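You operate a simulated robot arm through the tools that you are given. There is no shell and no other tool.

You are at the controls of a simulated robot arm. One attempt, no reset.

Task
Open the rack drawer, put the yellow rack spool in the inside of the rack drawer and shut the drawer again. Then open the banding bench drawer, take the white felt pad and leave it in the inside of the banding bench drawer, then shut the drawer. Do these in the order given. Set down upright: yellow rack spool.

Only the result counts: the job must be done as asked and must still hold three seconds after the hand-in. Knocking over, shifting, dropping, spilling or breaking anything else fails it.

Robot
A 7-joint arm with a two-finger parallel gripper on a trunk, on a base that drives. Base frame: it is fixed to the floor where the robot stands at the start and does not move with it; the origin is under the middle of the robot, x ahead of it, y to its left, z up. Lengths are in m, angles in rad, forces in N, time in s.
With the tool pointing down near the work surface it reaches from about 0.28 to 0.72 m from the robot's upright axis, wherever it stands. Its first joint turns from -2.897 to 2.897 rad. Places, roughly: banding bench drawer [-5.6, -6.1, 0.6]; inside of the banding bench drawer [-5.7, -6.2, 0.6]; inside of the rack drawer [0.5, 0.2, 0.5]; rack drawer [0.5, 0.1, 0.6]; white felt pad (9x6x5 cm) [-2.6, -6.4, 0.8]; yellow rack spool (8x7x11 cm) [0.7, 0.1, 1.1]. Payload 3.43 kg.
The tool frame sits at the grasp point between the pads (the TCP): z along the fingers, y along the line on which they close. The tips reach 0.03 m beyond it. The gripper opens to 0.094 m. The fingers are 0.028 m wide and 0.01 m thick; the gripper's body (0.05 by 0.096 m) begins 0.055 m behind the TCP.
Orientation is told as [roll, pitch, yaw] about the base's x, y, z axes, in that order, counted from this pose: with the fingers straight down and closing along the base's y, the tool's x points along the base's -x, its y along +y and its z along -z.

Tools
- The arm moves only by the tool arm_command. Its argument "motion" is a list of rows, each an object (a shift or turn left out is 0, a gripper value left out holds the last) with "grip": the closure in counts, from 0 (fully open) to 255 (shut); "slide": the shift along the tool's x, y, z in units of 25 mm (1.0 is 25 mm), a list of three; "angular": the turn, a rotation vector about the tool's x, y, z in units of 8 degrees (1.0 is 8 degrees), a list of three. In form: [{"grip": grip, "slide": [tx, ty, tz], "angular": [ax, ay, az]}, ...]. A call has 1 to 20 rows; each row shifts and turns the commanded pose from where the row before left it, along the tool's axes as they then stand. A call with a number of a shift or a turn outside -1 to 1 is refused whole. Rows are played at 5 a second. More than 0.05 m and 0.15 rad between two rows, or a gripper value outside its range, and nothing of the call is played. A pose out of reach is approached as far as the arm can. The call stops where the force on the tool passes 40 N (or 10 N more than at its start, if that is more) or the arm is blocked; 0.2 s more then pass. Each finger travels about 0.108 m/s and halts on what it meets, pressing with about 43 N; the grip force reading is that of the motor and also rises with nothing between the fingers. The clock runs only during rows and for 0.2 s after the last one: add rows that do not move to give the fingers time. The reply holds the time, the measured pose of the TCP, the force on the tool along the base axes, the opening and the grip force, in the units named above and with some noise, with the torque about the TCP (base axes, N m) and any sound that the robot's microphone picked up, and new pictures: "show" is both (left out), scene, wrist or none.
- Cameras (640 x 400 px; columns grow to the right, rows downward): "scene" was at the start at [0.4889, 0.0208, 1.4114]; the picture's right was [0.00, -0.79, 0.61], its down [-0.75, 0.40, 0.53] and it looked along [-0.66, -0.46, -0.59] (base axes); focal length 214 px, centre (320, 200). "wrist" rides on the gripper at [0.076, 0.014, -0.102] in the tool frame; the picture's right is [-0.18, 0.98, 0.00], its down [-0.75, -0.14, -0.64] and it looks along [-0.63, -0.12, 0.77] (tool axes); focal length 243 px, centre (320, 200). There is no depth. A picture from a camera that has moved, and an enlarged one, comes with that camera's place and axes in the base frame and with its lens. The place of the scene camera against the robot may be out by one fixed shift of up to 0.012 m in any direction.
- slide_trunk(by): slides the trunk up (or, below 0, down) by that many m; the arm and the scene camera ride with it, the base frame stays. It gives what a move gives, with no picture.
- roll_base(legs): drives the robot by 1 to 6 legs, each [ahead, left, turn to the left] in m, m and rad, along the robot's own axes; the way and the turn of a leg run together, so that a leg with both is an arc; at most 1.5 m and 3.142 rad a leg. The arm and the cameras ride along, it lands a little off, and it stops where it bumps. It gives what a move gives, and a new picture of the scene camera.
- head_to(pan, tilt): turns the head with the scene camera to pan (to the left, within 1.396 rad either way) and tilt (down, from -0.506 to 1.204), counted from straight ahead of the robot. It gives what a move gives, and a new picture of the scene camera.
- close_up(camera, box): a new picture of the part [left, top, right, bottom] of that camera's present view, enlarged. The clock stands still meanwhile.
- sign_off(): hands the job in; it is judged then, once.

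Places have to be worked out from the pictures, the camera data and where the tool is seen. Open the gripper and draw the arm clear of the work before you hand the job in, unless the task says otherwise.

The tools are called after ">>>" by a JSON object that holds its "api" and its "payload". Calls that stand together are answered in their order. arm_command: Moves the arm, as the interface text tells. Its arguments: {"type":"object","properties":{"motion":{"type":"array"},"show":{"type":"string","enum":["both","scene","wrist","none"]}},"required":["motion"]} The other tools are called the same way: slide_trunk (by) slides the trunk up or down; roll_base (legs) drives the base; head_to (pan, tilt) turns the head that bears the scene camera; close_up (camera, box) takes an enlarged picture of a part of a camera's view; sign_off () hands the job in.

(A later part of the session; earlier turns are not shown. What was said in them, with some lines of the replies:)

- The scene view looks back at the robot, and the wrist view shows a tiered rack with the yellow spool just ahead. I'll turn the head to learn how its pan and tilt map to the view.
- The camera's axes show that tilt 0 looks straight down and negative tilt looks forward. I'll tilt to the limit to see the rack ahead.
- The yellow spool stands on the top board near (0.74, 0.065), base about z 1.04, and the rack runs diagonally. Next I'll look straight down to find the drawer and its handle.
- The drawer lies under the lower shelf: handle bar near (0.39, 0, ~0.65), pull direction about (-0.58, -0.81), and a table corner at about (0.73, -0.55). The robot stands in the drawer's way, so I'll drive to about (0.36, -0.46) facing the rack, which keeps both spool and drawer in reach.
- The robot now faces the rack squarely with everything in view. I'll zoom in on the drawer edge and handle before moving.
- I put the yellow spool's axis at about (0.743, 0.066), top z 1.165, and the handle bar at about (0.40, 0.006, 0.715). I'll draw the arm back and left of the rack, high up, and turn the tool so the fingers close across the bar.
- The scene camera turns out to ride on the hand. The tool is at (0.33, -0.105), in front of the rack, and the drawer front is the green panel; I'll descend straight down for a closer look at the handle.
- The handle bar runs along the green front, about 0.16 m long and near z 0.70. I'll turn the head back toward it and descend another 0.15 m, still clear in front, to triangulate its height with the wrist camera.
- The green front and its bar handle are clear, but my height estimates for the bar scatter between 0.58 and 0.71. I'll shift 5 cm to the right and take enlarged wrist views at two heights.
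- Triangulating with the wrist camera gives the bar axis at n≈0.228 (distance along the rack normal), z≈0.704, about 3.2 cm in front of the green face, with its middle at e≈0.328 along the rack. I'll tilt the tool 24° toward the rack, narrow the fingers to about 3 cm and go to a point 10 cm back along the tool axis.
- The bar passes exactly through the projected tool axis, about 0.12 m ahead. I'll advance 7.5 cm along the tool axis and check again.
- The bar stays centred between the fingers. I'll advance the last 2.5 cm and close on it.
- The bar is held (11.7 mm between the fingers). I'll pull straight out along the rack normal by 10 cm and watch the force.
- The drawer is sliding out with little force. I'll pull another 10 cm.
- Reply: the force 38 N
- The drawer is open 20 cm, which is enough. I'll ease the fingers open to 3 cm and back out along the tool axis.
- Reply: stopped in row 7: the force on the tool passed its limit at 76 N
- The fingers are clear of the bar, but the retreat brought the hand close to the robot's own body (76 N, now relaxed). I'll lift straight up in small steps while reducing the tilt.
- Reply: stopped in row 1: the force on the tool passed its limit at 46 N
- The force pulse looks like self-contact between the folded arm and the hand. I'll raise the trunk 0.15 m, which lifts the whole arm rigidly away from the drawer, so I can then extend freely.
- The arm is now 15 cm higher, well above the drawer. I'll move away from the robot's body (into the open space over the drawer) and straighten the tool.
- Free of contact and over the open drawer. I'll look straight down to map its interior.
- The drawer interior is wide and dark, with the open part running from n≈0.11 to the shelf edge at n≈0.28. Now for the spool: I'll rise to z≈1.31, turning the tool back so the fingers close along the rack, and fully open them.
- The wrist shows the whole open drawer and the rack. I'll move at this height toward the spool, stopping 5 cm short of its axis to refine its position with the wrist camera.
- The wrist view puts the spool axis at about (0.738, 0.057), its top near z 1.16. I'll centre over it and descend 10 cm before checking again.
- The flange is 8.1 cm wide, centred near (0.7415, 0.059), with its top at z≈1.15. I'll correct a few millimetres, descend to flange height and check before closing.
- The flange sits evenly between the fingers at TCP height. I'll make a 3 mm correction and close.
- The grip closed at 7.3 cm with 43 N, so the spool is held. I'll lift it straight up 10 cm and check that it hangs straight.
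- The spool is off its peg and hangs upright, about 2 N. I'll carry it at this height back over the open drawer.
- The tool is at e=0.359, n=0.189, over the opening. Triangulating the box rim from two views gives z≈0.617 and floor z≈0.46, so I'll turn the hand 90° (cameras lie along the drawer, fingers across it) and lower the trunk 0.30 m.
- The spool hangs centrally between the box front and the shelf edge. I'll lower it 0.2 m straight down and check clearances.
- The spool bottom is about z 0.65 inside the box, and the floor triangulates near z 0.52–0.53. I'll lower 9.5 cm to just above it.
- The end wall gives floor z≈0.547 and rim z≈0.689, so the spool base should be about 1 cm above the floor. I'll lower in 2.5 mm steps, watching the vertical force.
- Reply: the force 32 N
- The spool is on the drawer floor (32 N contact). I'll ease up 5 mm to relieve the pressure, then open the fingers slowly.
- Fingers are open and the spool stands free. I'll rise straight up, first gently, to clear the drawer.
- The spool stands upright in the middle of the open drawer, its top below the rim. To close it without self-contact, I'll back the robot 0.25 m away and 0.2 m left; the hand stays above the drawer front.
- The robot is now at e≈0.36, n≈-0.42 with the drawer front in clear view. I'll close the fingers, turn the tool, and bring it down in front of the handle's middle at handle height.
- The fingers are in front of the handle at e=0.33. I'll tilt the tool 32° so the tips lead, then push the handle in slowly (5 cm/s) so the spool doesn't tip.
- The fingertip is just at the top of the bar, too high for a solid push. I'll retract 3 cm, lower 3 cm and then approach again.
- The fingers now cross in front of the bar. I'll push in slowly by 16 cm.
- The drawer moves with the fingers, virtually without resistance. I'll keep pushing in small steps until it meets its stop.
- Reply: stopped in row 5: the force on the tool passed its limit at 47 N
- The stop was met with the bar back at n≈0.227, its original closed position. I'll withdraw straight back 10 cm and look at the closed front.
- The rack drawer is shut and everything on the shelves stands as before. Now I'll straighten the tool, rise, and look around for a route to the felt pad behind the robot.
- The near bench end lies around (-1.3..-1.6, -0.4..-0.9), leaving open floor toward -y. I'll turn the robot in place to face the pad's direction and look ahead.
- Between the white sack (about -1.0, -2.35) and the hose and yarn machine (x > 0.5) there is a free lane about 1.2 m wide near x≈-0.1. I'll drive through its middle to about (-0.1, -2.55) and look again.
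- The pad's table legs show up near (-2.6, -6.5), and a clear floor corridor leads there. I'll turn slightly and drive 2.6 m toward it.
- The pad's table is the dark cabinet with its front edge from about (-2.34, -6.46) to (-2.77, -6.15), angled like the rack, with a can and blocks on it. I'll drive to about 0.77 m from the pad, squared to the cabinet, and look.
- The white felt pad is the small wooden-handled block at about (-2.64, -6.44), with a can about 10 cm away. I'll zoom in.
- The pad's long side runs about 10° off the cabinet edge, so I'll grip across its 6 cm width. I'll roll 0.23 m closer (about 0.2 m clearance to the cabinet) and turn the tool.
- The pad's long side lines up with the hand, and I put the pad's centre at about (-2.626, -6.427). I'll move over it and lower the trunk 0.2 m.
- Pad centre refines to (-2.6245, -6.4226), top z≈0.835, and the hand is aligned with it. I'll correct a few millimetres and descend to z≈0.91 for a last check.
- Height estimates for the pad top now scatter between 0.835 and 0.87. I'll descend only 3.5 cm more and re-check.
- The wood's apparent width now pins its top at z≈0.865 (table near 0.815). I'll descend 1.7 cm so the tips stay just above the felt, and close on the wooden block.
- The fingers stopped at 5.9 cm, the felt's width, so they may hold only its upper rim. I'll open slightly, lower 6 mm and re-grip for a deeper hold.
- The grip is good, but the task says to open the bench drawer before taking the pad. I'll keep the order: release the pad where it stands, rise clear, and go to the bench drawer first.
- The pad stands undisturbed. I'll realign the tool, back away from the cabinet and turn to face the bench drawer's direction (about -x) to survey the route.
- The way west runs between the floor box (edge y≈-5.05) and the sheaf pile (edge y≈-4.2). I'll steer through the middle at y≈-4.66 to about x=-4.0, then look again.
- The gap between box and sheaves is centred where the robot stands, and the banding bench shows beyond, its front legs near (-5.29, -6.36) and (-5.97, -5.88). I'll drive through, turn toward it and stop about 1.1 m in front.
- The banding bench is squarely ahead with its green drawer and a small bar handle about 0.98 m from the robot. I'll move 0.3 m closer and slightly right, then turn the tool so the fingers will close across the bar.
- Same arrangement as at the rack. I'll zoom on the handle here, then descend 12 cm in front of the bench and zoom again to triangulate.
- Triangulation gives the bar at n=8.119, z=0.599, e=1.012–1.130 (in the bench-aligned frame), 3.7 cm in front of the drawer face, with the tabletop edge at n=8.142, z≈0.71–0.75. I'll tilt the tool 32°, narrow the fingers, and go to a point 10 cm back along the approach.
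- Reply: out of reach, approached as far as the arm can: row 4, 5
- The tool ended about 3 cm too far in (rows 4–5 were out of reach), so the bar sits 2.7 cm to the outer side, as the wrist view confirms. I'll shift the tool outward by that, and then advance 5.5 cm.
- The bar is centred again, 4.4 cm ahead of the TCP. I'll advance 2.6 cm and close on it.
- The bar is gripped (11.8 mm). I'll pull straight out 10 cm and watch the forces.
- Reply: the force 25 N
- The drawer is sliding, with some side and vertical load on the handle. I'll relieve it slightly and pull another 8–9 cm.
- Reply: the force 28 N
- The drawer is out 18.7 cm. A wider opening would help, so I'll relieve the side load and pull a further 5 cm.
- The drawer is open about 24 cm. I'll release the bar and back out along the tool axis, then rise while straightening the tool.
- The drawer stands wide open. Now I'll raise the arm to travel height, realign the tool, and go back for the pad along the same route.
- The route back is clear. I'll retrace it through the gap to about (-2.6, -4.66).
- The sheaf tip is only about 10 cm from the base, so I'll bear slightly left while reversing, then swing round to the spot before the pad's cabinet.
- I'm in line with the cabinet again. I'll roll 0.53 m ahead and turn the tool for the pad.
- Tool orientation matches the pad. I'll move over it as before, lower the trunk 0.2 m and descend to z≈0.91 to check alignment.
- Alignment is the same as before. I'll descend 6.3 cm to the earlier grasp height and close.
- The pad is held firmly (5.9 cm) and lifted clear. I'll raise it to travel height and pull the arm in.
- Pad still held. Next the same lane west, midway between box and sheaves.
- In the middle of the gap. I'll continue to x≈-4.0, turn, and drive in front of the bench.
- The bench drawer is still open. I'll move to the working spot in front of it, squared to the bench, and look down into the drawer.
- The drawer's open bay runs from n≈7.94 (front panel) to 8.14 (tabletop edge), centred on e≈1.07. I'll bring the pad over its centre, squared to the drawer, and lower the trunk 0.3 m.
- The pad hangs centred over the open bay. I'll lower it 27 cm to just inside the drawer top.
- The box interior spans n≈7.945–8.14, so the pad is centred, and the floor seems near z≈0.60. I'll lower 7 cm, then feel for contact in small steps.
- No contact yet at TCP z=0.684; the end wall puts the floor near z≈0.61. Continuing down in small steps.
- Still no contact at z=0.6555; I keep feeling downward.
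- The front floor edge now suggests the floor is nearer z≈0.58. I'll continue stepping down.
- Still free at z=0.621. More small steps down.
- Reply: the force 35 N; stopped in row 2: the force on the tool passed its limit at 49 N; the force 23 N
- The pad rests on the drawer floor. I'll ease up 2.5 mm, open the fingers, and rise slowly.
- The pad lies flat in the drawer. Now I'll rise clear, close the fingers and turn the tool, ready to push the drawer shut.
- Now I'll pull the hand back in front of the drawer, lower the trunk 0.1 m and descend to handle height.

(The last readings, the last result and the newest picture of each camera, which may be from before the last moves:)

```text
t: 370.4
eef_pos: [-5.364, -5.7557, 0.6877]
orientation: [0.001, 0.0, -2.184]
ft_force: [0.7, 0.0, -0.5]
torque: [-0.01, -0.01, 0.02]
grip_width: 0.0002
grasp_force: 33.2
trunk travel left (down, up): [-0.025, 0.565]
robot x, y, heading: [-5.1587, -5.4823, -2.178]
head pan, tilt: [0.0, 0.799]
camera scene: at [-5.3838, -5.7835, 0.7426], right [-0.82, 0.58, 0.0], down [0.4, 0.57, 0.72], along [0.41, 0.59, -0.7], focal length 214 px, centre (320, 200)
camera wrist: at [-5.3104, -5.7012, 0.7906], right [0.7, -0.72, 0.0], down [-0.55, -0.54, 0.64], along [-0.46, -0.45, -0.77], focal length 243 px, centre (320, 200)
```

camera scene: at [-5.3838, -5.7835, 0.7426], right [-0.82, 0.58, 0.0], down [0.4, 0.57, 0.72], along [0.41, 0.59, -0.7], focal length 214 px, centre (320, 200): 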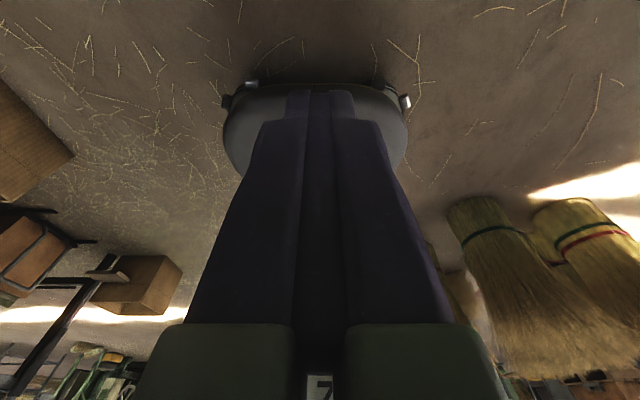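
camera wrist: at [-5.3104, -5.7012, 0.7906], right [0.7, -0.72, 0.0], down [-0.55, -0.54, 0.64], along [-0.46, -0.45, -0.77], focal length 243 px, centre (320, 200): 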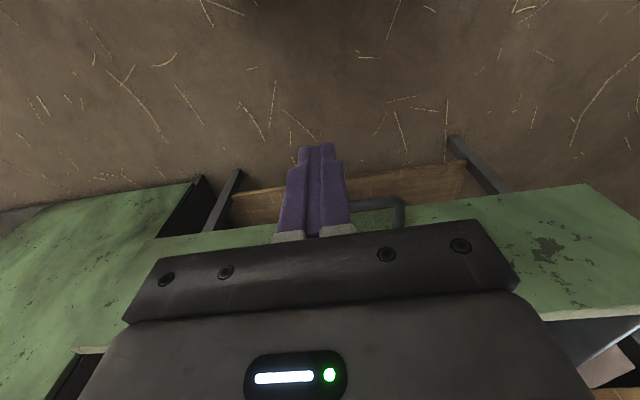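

The fingers are in front of the handle's middle. I'll tilt the tool 32° tips-forward and lower to bar height.

>>> {"api": "arm_command", "payload": {"motion": [{"angular": [0, -1, 0]}, {"angular": [0, -1, 0]}, {"angular": [0, -1, 0]}, {"angular": [0, -1, 0]}, {"slide": [0.507, 0, 0.81]}, {"slide": [0.507, 0, 0.81]}, {"slide": [0.507, 0, 0.81]}, {"slide": [0.507, 0, 0.81]}, {"slide": [0, 0, 0]}]}}

>>> {"api": "head_to", "payload": {"pan": 0.0, "tilt": 0.2}}

```text
t: 372.4
eef_pos: [-5.3741, -5.7698, 0.5826]
orientation: [0.0, -0.558, -2.184]
ft_force: [0.5, -0.5, -1.3]
torque: [0.01, 0.01, 0.01]
grip_width: 0.0002
grasp_force: 33.0
out of reach, approached as far as the arm can: row 3, 4
trunk travel left (down, up): [-0.025, 0.565]
robot x, y, heading: [-5.1586, -5.4849, -2.179]
head pan, tilt: [0.0, 0.799]
camera scene: at [-5.3745, -5.7712, 0.649], right [-0.82, 0.58, 0.0], down [0.56, 0.79, 0.24], along [0.14, 0.2, -0.97], focal length 214 px, centre (320, 200)
camera wrist: at [-5.2949, -5.68, 0.6285], right [0.71, -0.69, 0.1], down [-0.29, -0.16, 0.94], along [-0.64, -0.7, -0.32], focal length 243 px, centre (320, 200)
```

scene: 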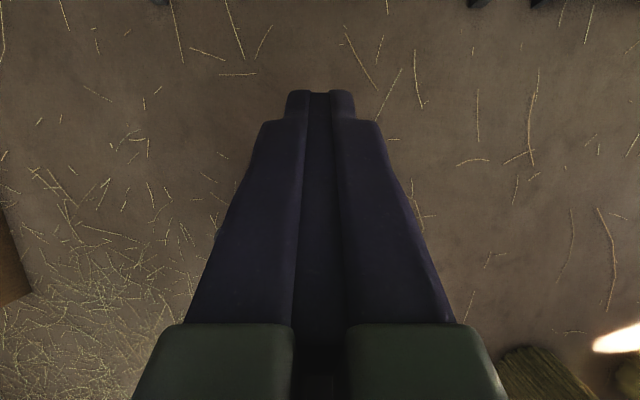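
wrist: 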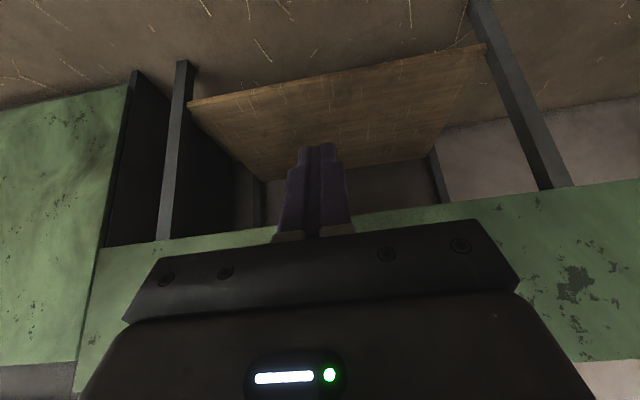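

```text
t: 373.4
eef_pos: [-5.3733, -5.7696, 0.5821]
orientation: [0.0, -0.558, -2.184]
ft_force: [-0.7, 0.7, 0.6]
torque: [-0.02, 0.01, 0.03]
grip_width: 0.0
grasp_force: 33.0
trunk travel left (down, up): [-0.025, 0.565]
robot x, y, heading: [-5.1545, -5.482, -2.178]
head pan, tilt: [0.0, 0.201]
camera scene: at [-5.4045, -5.8138, 0.667], right [-0.82, 0.58, 0.0], down [0.54, 0.77, -0.35], along [-0.2, -0.29, -0.94], focal length 214 px, centre (320, 200)
```

scene: 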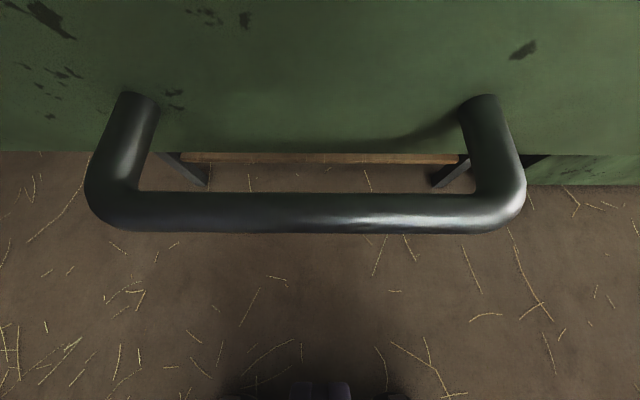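

The fingertips sit just below and in front of the bar, centred on it. I'll push in slowly along the bench normal.

>>> {"api": "arm_command", "payload": {"motion": [{"slide": [-0.106, 0, -0.17]}, {"slide": [-0.339, 0, 0.212]}, {"slide": [-0.339, 0, 0.212]}, {"slide": [-0.339, 0, 0.212]}, {"slide": [-0.25, 0, 0.157]}, {"slide": [-0.25, 0, 0.157]}, {"slide": [-0.339, 0, 0.212]}, {"slide": [-0.339, 0, 0.212]}, {"slide": [-0.339, 0, 0.212]}, {"slide": [-0.339, 0, 0.212]}, {"slide": [-0.339, 0, 0.212]}, {"slide": [-0.339, 0, 0.212]}, {"slide": [-0.339, 0, 0.212]}, {"slide": [-0.339, 0, 0.212]}, {"slide": [-0.339, 0, 0.212]}, {"slide": [-0.339, 0, 0.212]}, {"slide": [-0.339, 0, 0.212]}, {"slide": [-0.339, 0, 0.212]}, {"slide": [0, 0, 0]}]}}

```text
t: 377.4
eef_pos: [-5.4697, -5.9036, 0.5865]
orientation: [0.0, -0.559, -2.185]
ft_force: [0.4, 1.5, 0.2]
torque: [-0.08, 0.02, -0.06]
grip_width: 0.0
grasp_force: 33.0
trunk travel left (down, up): [-0.025, 0.565]
robot x, y, heading: [-5.1574, -5.4829, -2.179]
head pan, tilt: [0.0, 0.201]
camera scene: at [-5.5006, -5.9482, 0.6714], right [-0.82, 0.58, 0.0], down [0.54, 0.77, -0.35], along [-0.2, -0.29, -0.94], focal length 214 px, centre (320, 200)
camera wrist: at [-5.3909, -5.8144, 0.6331], right [0.71, -0.69, 0.1], down [-0.29, -0.16, 0.94], along [-0.64, -0.7, -0.32], focal length 243 px, centre (320, 200)
```

scene: 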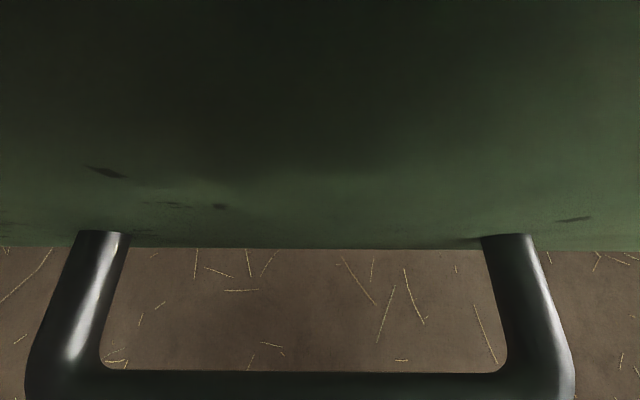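
wrist: 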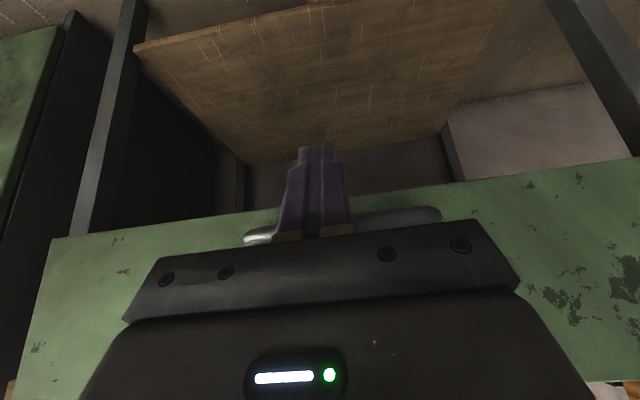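

The drawer follows with little force. I'll keep pushing in 1 cm, then 5 mm steps until it meets its stop.

>>> {"api": "arm_command", "payload": {"motion": [{"slide": [-0.339, 0, 0.212]}, {"slide": [-0.339, 0, 0.212]}, {"slide": [-0.339, 0, 0.212]}, {"slide": [-0.339, 0, 0.212]}, {"slide": [-0.339, 0, 0.212]}, {"slide": [-0.339, 0, 0.212]}, {"slide": [-0.339, 0, 0.212]}, {"slide": [-0.339, 0, 0.212]}, {"slide": [-0.339, 0, 0.212]}, {"slide": [-0.339, 0, 0.212]}, {"slide": [-0.2, 0, 0.125]}, {"slide": [-0.2, 0, 0.125]}, {"slide": [-0.2, 0, 0.125]}, {"slide": [-0.2, 0, 0.125]}, {"slide": [-0.2, 0, 0.125]}, {"slide": [-0.2, 0, 0.125]}, {"slide": [-0.2, 0, 0.125]}, {"slide": [-0.2, 0, 0.125]}, {"slide": [0, 0, 0]}]}}

```text
t: 380.1
eef_pos: [-5.5309, -5.9926, 0.585]
orientation: [0.002, -0.553, -2.185]
ft_force: [13.7, 16.6, 10.9]
torque: [-1.9, 2.01, -0.56]
grip_width: 0.0
grasp_force: 32.9
trunk travel left (down, up): [-0.025, 0.565]
robot x, y, heading: [-5.157, -5.4818, -2.179]
head pan, tilt: [0.0, 0.201]
stopped in row 13: the force on the tool passed its limit at 49 N (the readings are from after the stop); the commanded pose is now the measured one
camera scene: at [-5.5622, -6.0366, 0.6689], right [-0.81, 0.58, 0.01], down [0.55, 0.77, -0.33], along [-0.2, -0.27, -0.94], focal length 214 px, centre (320, 200)
camera wrist: at [-5.4522, -5.9039, 0.6325], right [0.71, -0.69, 0.1], down [-0.29, -0.17, 0.94], along [-0.64, -0.7, -0.32], focal length 243 px, centre (320, 200)
```

scene: 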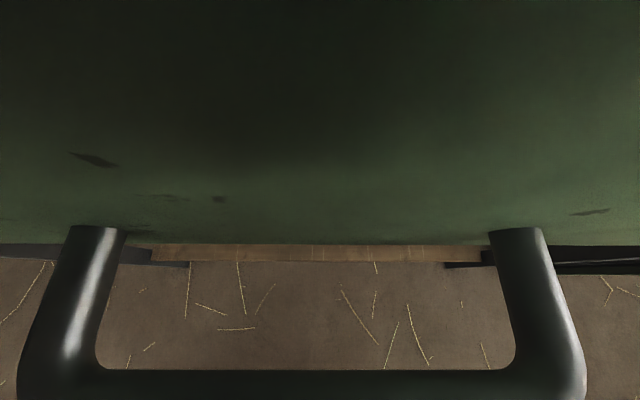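
wrist: 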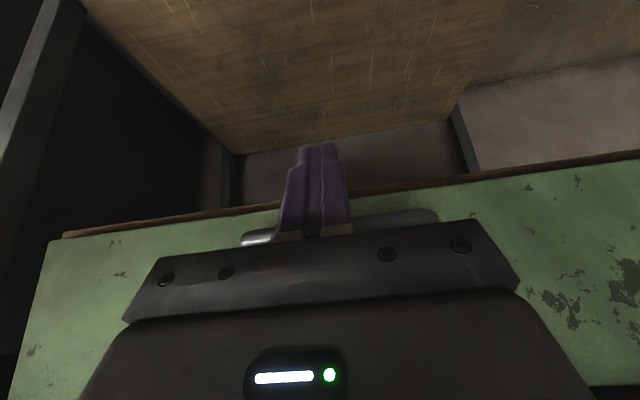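

The push stopped at 49 N, but the bar seems about 1–2 cm short of its closed position, and the torque suggests that something above the fingers touched. I'll withdraw and inspect the drawer front.

>>> {"api": "arm_command", "payload": {"motion": [{"slide": [0.34, 0, -0.212]}, {"slide": [0.848, 0, -0.53]}, {"slide": [0.848, 0, -0.53]}, {"slide": [0.848, 0, -0.53]}, {"slide": [0.848, 0, -0.53]}, {"slide": [0, 0, 0]}]}}

>>> {"api": "head_to", "payload": {"pan": 0.0, "tilt": -0.2}}

```text
t: 381.5
eef_pos: [-5.4683, -5.9067, 0.5844]
orientation: [0.001, -0.55, -2.185]
ft_force: [-0.7, -0.7, 0.1]
torque: [-0.01, -0.02, -0.02]
grip_width: 0.0003
grasp_force: 33.1
trunk travel left (down, up): [-0.025, 0.565]
robot x, y, heading: [-5.1584, -5.4805, -2.182]
head pan, tilt: [0.0, 0.201]
camera scene: at [-5.5003, -5.9509, 0.6681], right [-0.82, 0.58, 0.0], down [0.54, 0.77, -0.34], along [-0.2, -0.28, -0.94], focal length 214 px, centre (320, 200)
camera wrist: at [-5.3905, -5.8169, 0.631], right [0.71, -0.69, 0.1], down [-0.29, -0.17, 0.94], along [-0.64, -0.7, -0.32], focal length 243 px, centre (320, 200)
```

scene: 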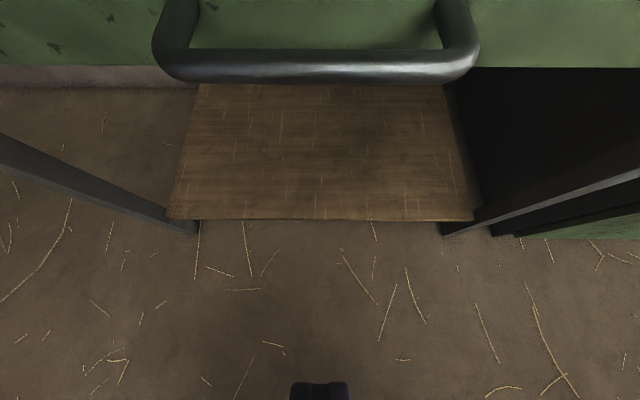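
wrist: 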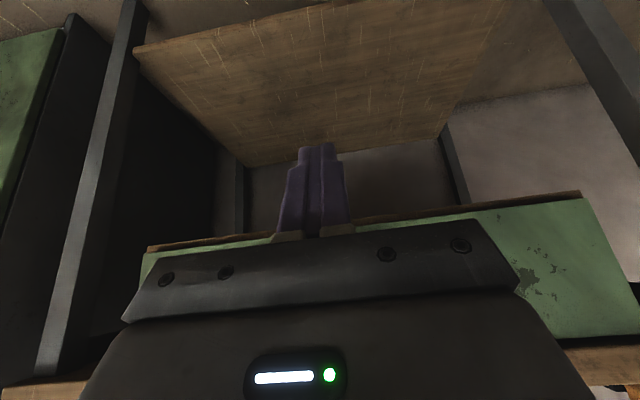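

```text
t: 382.4
eef_pos: [-5.4686, -5.9067, 0.5831]
orientation: [0.002, -0.551, -2.187]
ft_force: [-0.8, 0.2, -0.2]
torque: [0.02, -0.01, 0.02]
grip_width: 0.0
grasp_force: 32.9
trunk travel left (down, up): [-0.025, 0.565]
robot x, y, heading: [-5.158, -5.4817, -2.181]
head pan, tilt: [0.0, -0.201]
camera scene: at [-5.515, -5.9717, 0.6951], right [-0.82, 0.58, 0.0], down [0.42, 0.6, -0.68], along [-0.39, -0.56, -0.73], focal length 214 px, centre (320, 200)
```

scene: 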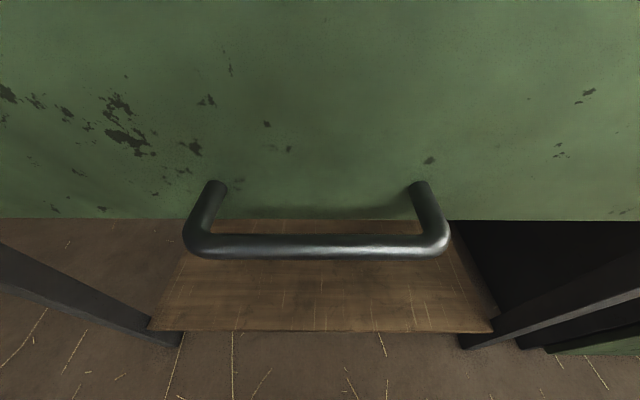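

The bar now measures n≈8.11, possibly a few millimetres short of its closed 8.118. To be sure, I'll push again in the posture that reached the closed handle freely before: hand turned 90°, fingers closed.

>>> {"api": "arm_command", "payload": {"motion": [{"angular": [0, 1, 0]}, {"angular": [0, 1, 0]}, {"angular": [0, 1, 0]}, {"angular": [0, 0.95, 0]}, {"slide": [0, 0, -1]}, {"slide": [0, 0, -1]}, {"angular": [0, 0, -1]}, {"angular": [0, 0, -1]}, {"angular": [0, 0, -1]}, {"angular": [0, 0, -1]}, {"angular": [0, 0, -1]}, {"angular": [0, 0, -1]}, {"angular": [0, 0, -1]}, {"angular": [0, 0, -1]}, {"angular": [0, 0, -1]}, {"angular": [0, 0, -1]}, {"angular": [0, 0, -1]}, {"angular": [0, 0, -0.25]}, {"slide": [0, 0, 0]}]}}

```text
t: 386.4
eef_pos: [-5.4688, -5.9047, 0.6345]
orientation: [-0.001, -0.001, -0.613]
ft_force: [-0.3, -0.1, 0.1]
torque: [-0.01, -0.02, 0.03]
grip_width: 0.0
grasp_force: 32.8
trunk travel left (down, up): [-0.025, 0.565]
robot x, y, heading: [-5.1601, -5.4815, -2.178]
head pan, tilt: [0.0, -0.201]
camera scene: at [-5.3621, -5.9749, 0.6868], right [-0.57, -0.82, 0.0], down [-0.8, 0.56, -0.2], along [0.16, -0.11, -0.98], focal length 214 px, centre (320, 200)
camera wrist: at [-5.5245, -5.849, 0.7371], right [0.72, 0.7, 0.0], down [0.53, -0.55, 0.64], along [0.45, -0.46, -0.77], focal length 243 px, centre (320, 200)
```

scene: 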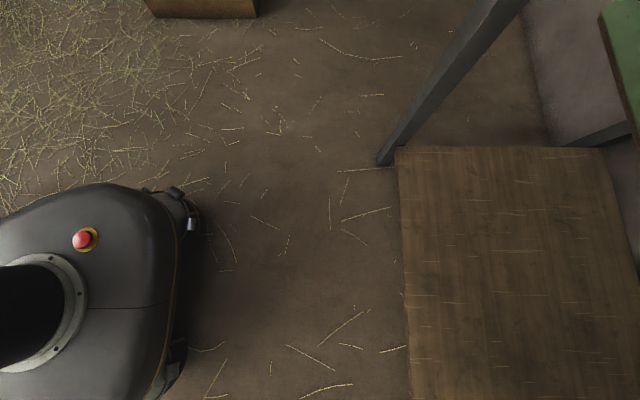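
wrist: 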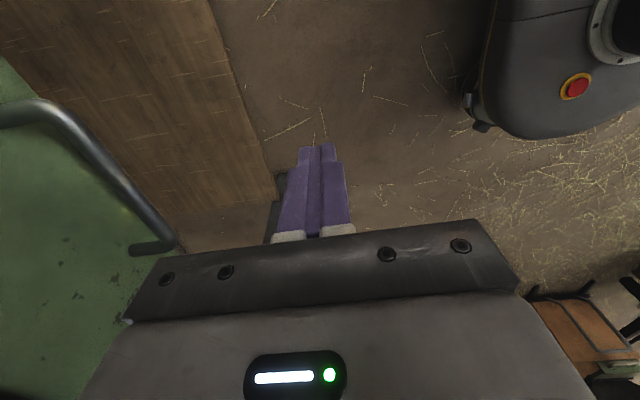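

From here the wrist camera puts the bar at n≈8.116 and its roots at 8.153, so the drawer is essentially shut. I'll still make one confirming push from this posture: tilt and approach first.

>>> {"api": "arm_command", "payload": {"motion": [{"angular": [1, 0, 0]}, {"angular": [1, 0, 0]}, {"angular": [1, 0, 0]}, {"angular": [1, 0, 0]}, {"slide": [0, -0.69, 0.983]}, {"slide": [0, -0.69, 0.983]}, {"slide": [0, -0.69, 0.983]}, {"slide": [0, 0, 0]}, {"slide": [0, 0, 0]}], "show": "wrist"}}

```text
t: 388.4
eef_pos: [-5.5172, -5.9731, 0.5994]
orientation: [-0.559, -0.002, -0.613]
ft_force: [-0.2, 0.5, -0.3]
torque: [-0.04, -0.04, 0.03]
grip_width: 0.0001
grasp_force: 33.6
trunk travel left (down, up): [-0.025, 0.565]
robot x, y, heading: [-5.1578, -5.4844, -2.18]
head pan, tilt: [0.0, -0.201]
camera wrist: at [-5.5424, -5.8742, 0.6789], right [0.63, 0.58, -0.52], down [0.74, -0.25, 0.62], along [0.23, -0.78, -0.59], focal length 243 px, centre (320, 200)
```

wrist: 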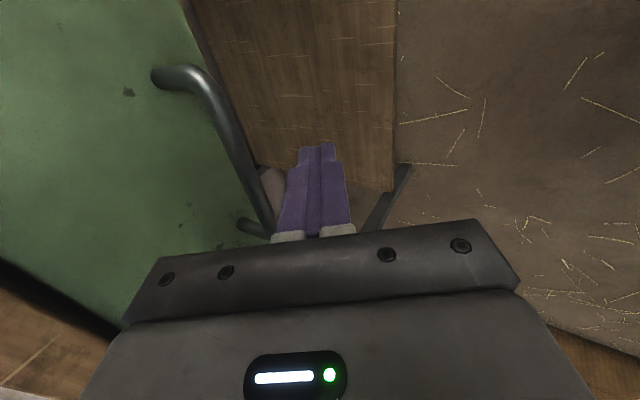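

The closed fingers are level with the bar, 4 cm before it. I'll push in 4–5 mm steps until force builds.

>>> {"api": "arm_command", "payload": {"motion": [{"slide": [0, -0.254, 0.159]}, {"slide": [0, -0.254, 0.159]}, {"slide": [0, -0.254, 0.159]}, {"slide": [0, -0.17, 0.106]}, {"slide": [0, -0.17, 0.106]}, {"slide": [0, -0.17, 0.106]}, {"slide": [0, -0.136, 0.085]}, {"slide": [0, -0.136, 0.085]}, {"slide": [0, -0.136, 0.085]}, {"slide": [0, -0.136, 0.085]}, {"slide": [0, 0, 0]}]}}

```text
t: 390.2
eef_pos: [-5.5387, -6.0036, 0.5996]
orientation: [-0.552, 0.0, -0.616]
ft_force: [12.5, 16.7, 22.0]
torque: [-0.23, 0.29, -0.1]
grip_width: 0.0
grasp_force: 32.9
trunk travel left (down, up): [-0.025, 0.565]
robot x, y, heading: [-5.1537, -5.4845, -2.174]
head pan, tilt: [0.0, -0.201]
stopped in row 8: the force on the tool passed its limit at 45 N (the readings are from after the stop); the commanded pose is now the measured one
camera scene: at [-5.4183, -6.0542, 0.6442], right [-0.49, -0.7, 0.52], down [-0.86, 0.48, -0.17], along [-0.13, -0.53, -0.83], focal length 214 px, centre (320, 200)
camera wrist: at [-5.5645, -5.9057, 0.6791], right [0.63, 0.58, -0.52], down [0.74, -0.26, 0.62], along [0.23, -0.77, -0.59], focal length 243 px, centre (320, 200)
```

scene: 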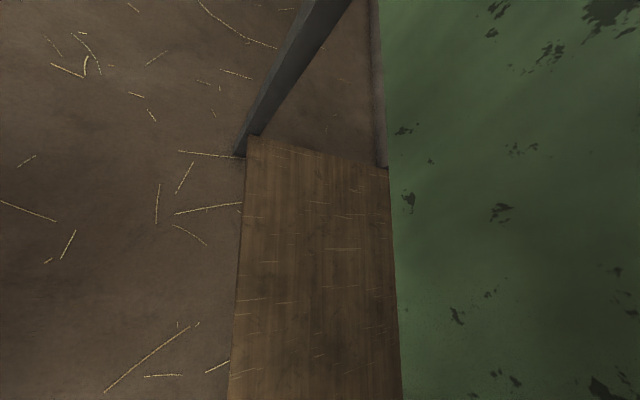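
wrist: 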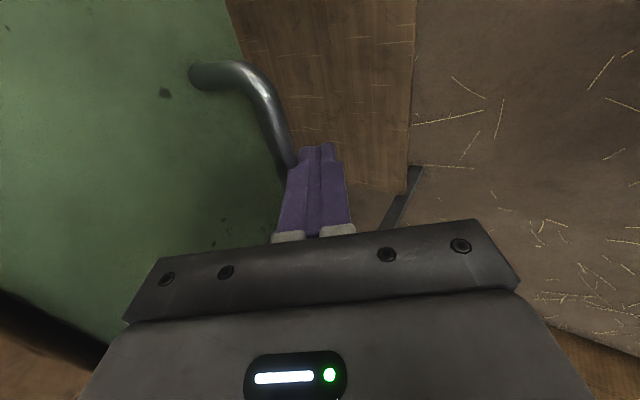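

Contact came with the bar at n≈8.117, within a millimetre of the original closed position, so the bench drawer is shut. I'll withdraw, straighten the tool, rise and open the gripper.

>>> {"api": "arm_command", "payload": {"motion": [{"slide": [0, 0.424, -0.265]}, {"slide": [0, 0.848, -0.53]}, {"slide": [0, 0.848, -0.53]}, {"slide": [0, 0.848, -0.53]}, {"slide": [0, 0.848, -0.53]}, {"angular": [-1, 0, 0]}, {"angular": [-1, 0, 0]}, {"angular": [-1, 0, 0]}, {"angular": [-0.95, 0, 0]}, {"slide": [0, 0, -1]}, {"slide": [0, 0, -1]}, {"slide": [0, 0, -1]}, {"slide": [0, 0, -1]}, {"slide": [0, 0, -1]}, {"slide": [0, 0, -1]}, {"slide": [0, 0, -1]}, {"slide": [0, 0, -1], "grip": 0}, {"slide": [0, 0, -1]}, {"slide": [0, 0, 0]}]}}

>>> {"api": "slide_trunk", "payload": {"by": 0.3}}

>>> {"api": "roll_base", "payload": {"legs": [[-0.25, 0, 0]]}}

>>> {"api": "head_to", "payload": {"pan": -0.5, "tilt": 0.3}}

```text
t: 394.2
eef_pos: [-5.4757, -5.914, 0.8247]
orientation: [0.001, 0.0, -0.613]
ft_force: [0.6, -0.1, -0.8]
torque: [0.01, 0.02, -0.05]
grip_width: 0.0939
grasp_force: 0.0
trunk travel left (down, up): [-0.025, 0.565]
robot x, y, heading: [-5.1545, -5.4792, -2.182]
head pan, tilt: [0.0, -0.201]
camera scene: at [-5.3686, -5.9842, 0.8759], right [-0.58, -0.82, 0.0], down [-0.8, 0.57, -0.2], along [0.16, -0.11, -0.98], focal length 214 px, centre (320, 200)
camera wrist: at [-5.5306, -5.8579, 0.9265], right [0.72, 0.7, 0.0], down [0.53, -0.55, 0.64], along [0.45, -0.46, -0.77], focal length 243 px, centre (320, 200)
```

scene: 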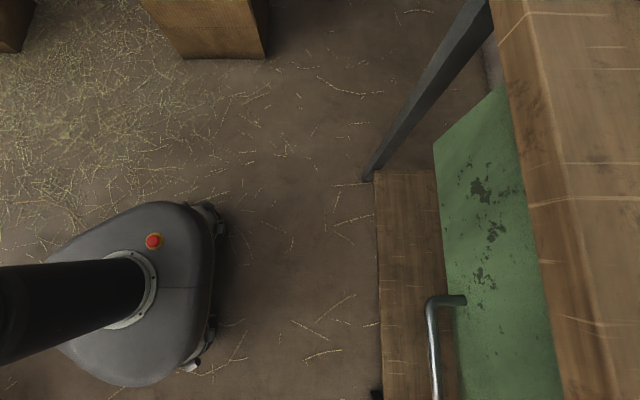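
wrist: 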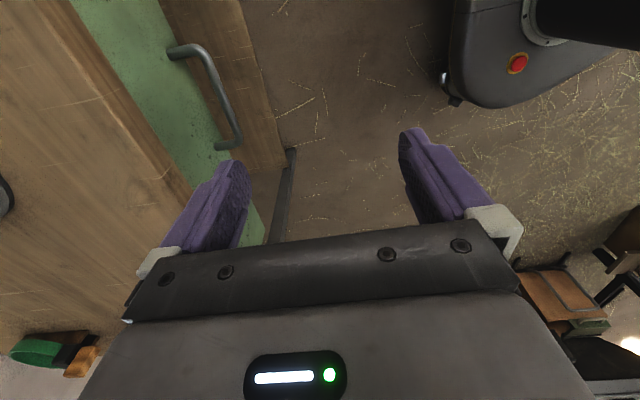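

```text
t: 397.2
eef_pos: [-5.475, -5.9137, 1.1237]
orientation: [0.001, 0.0, -0.615]
ft_force: [0.0, 0.2, 0.1]
torque: [-0.02, 0.02, 0.0]
grip_width: 0.094
grasp_force: 0.1
trunk travel left (down, up): [-0.325, 0.265]
robot x, y, heading: [-5.1581, -5.4791, -2.178]
head pan, tilt: [0.0, -0.201]
```

```text
t: 399.0
eef_pos: [-5.3328, -5.7106, 1.1247]
orientation: [0.002, 0.001, -0.613]
ft_force: [0.4, -0.4, 0.0]
torque: [0.0, 0.0, -0.04]
grip_width: 0.094
grasp_force: 0.0
trunk travel left (down, up): [-0.325, 0.265]
robot x, y, heading: [-5.0199, -5.2766, -2.174]
head pan, tilt: [0.0, -0.201]
camera scene: at [-5.2256, -5.7806, 1.176], right [-0.57, -0.82, 0.0], down [-0.8, 0.56, -0.2], along [0.16, -0.11, -0.98], focal length 214 px, centre (320, 200)
```

scene: 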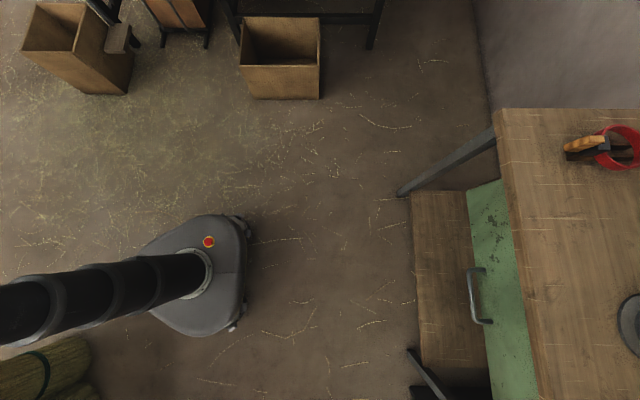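

```text
t: 399.9
eef_pos: [-5.3331, -5.7125, 1.1244]
orientation: [0.0, -0.001, -0.614]
ft_force: [0.7, 1.4, 1.2]
torque: [-0.01, 0.0, -0.03]
grip_width: 0.0939
grasp_force: 0.0
trunk travel left (down, up): [-0.325, 0.265]
robot x, y, heading: [-5.0148, -5.2805, -2.177]
head pan, tilt: [-0.499, 0.3]
camera scene: at [-5.2886, -5.792, 1.1766], right [-0.51, -0.72, 0.48], down [-0.7, 0.66, 0.26], along [-0.5, -0.2, -0.84], focal length 214 px, centre (320, 200)
```

scene: 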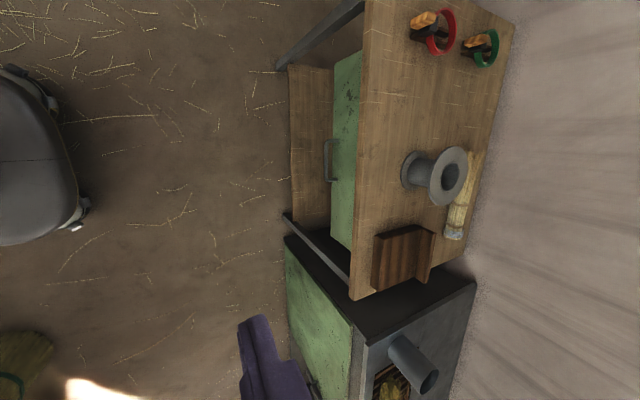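

The bench drawer is shut with everything on the bench undisturbed; the gripper is open and the arm is clear. Both jobs were done in the order given, so I hand in.

>>> {"api": "sign_off", "payload": {}}

```text
The job is handed in.
```

I handed the job in with both parts done in the order you gave. The tool only confirmed the hand-in, so I don't have the verdict.

- **Rack drawer:** I opened it, set the yellow spool down upright on the drawer floor and pushed the drawer shut. The handle came back to within about 1 mm of where it started. I couldn't see inside after closing. I pushed at about 5 cm/s so the spool wouldn't tip, so I expect it is still upright.
- **Banding bench drawer:** I opened it, then fetched the white felt pad, laid it flat inside and shut the drawer. The first push seemed to stop a few millimetres short, so I pushed again from a different angle. The handle ended within about 1 mm of its closed position.
- **Felt pad gripped early:** before the bench drawer was open, I gripped the pad once where it lay. I let it go without lifting it, and it looked unmoved.
- **Surroundings:** I saw nothing knocked over or shifted at the rack, the cabinet or the bench. When I backed away from the open rack drawer, the hand hit the robot's own arm or body, with a force peak of 76 N. I saw no effect on anything else.

At hand-in the gripper was open and the arm was clear of the bench.
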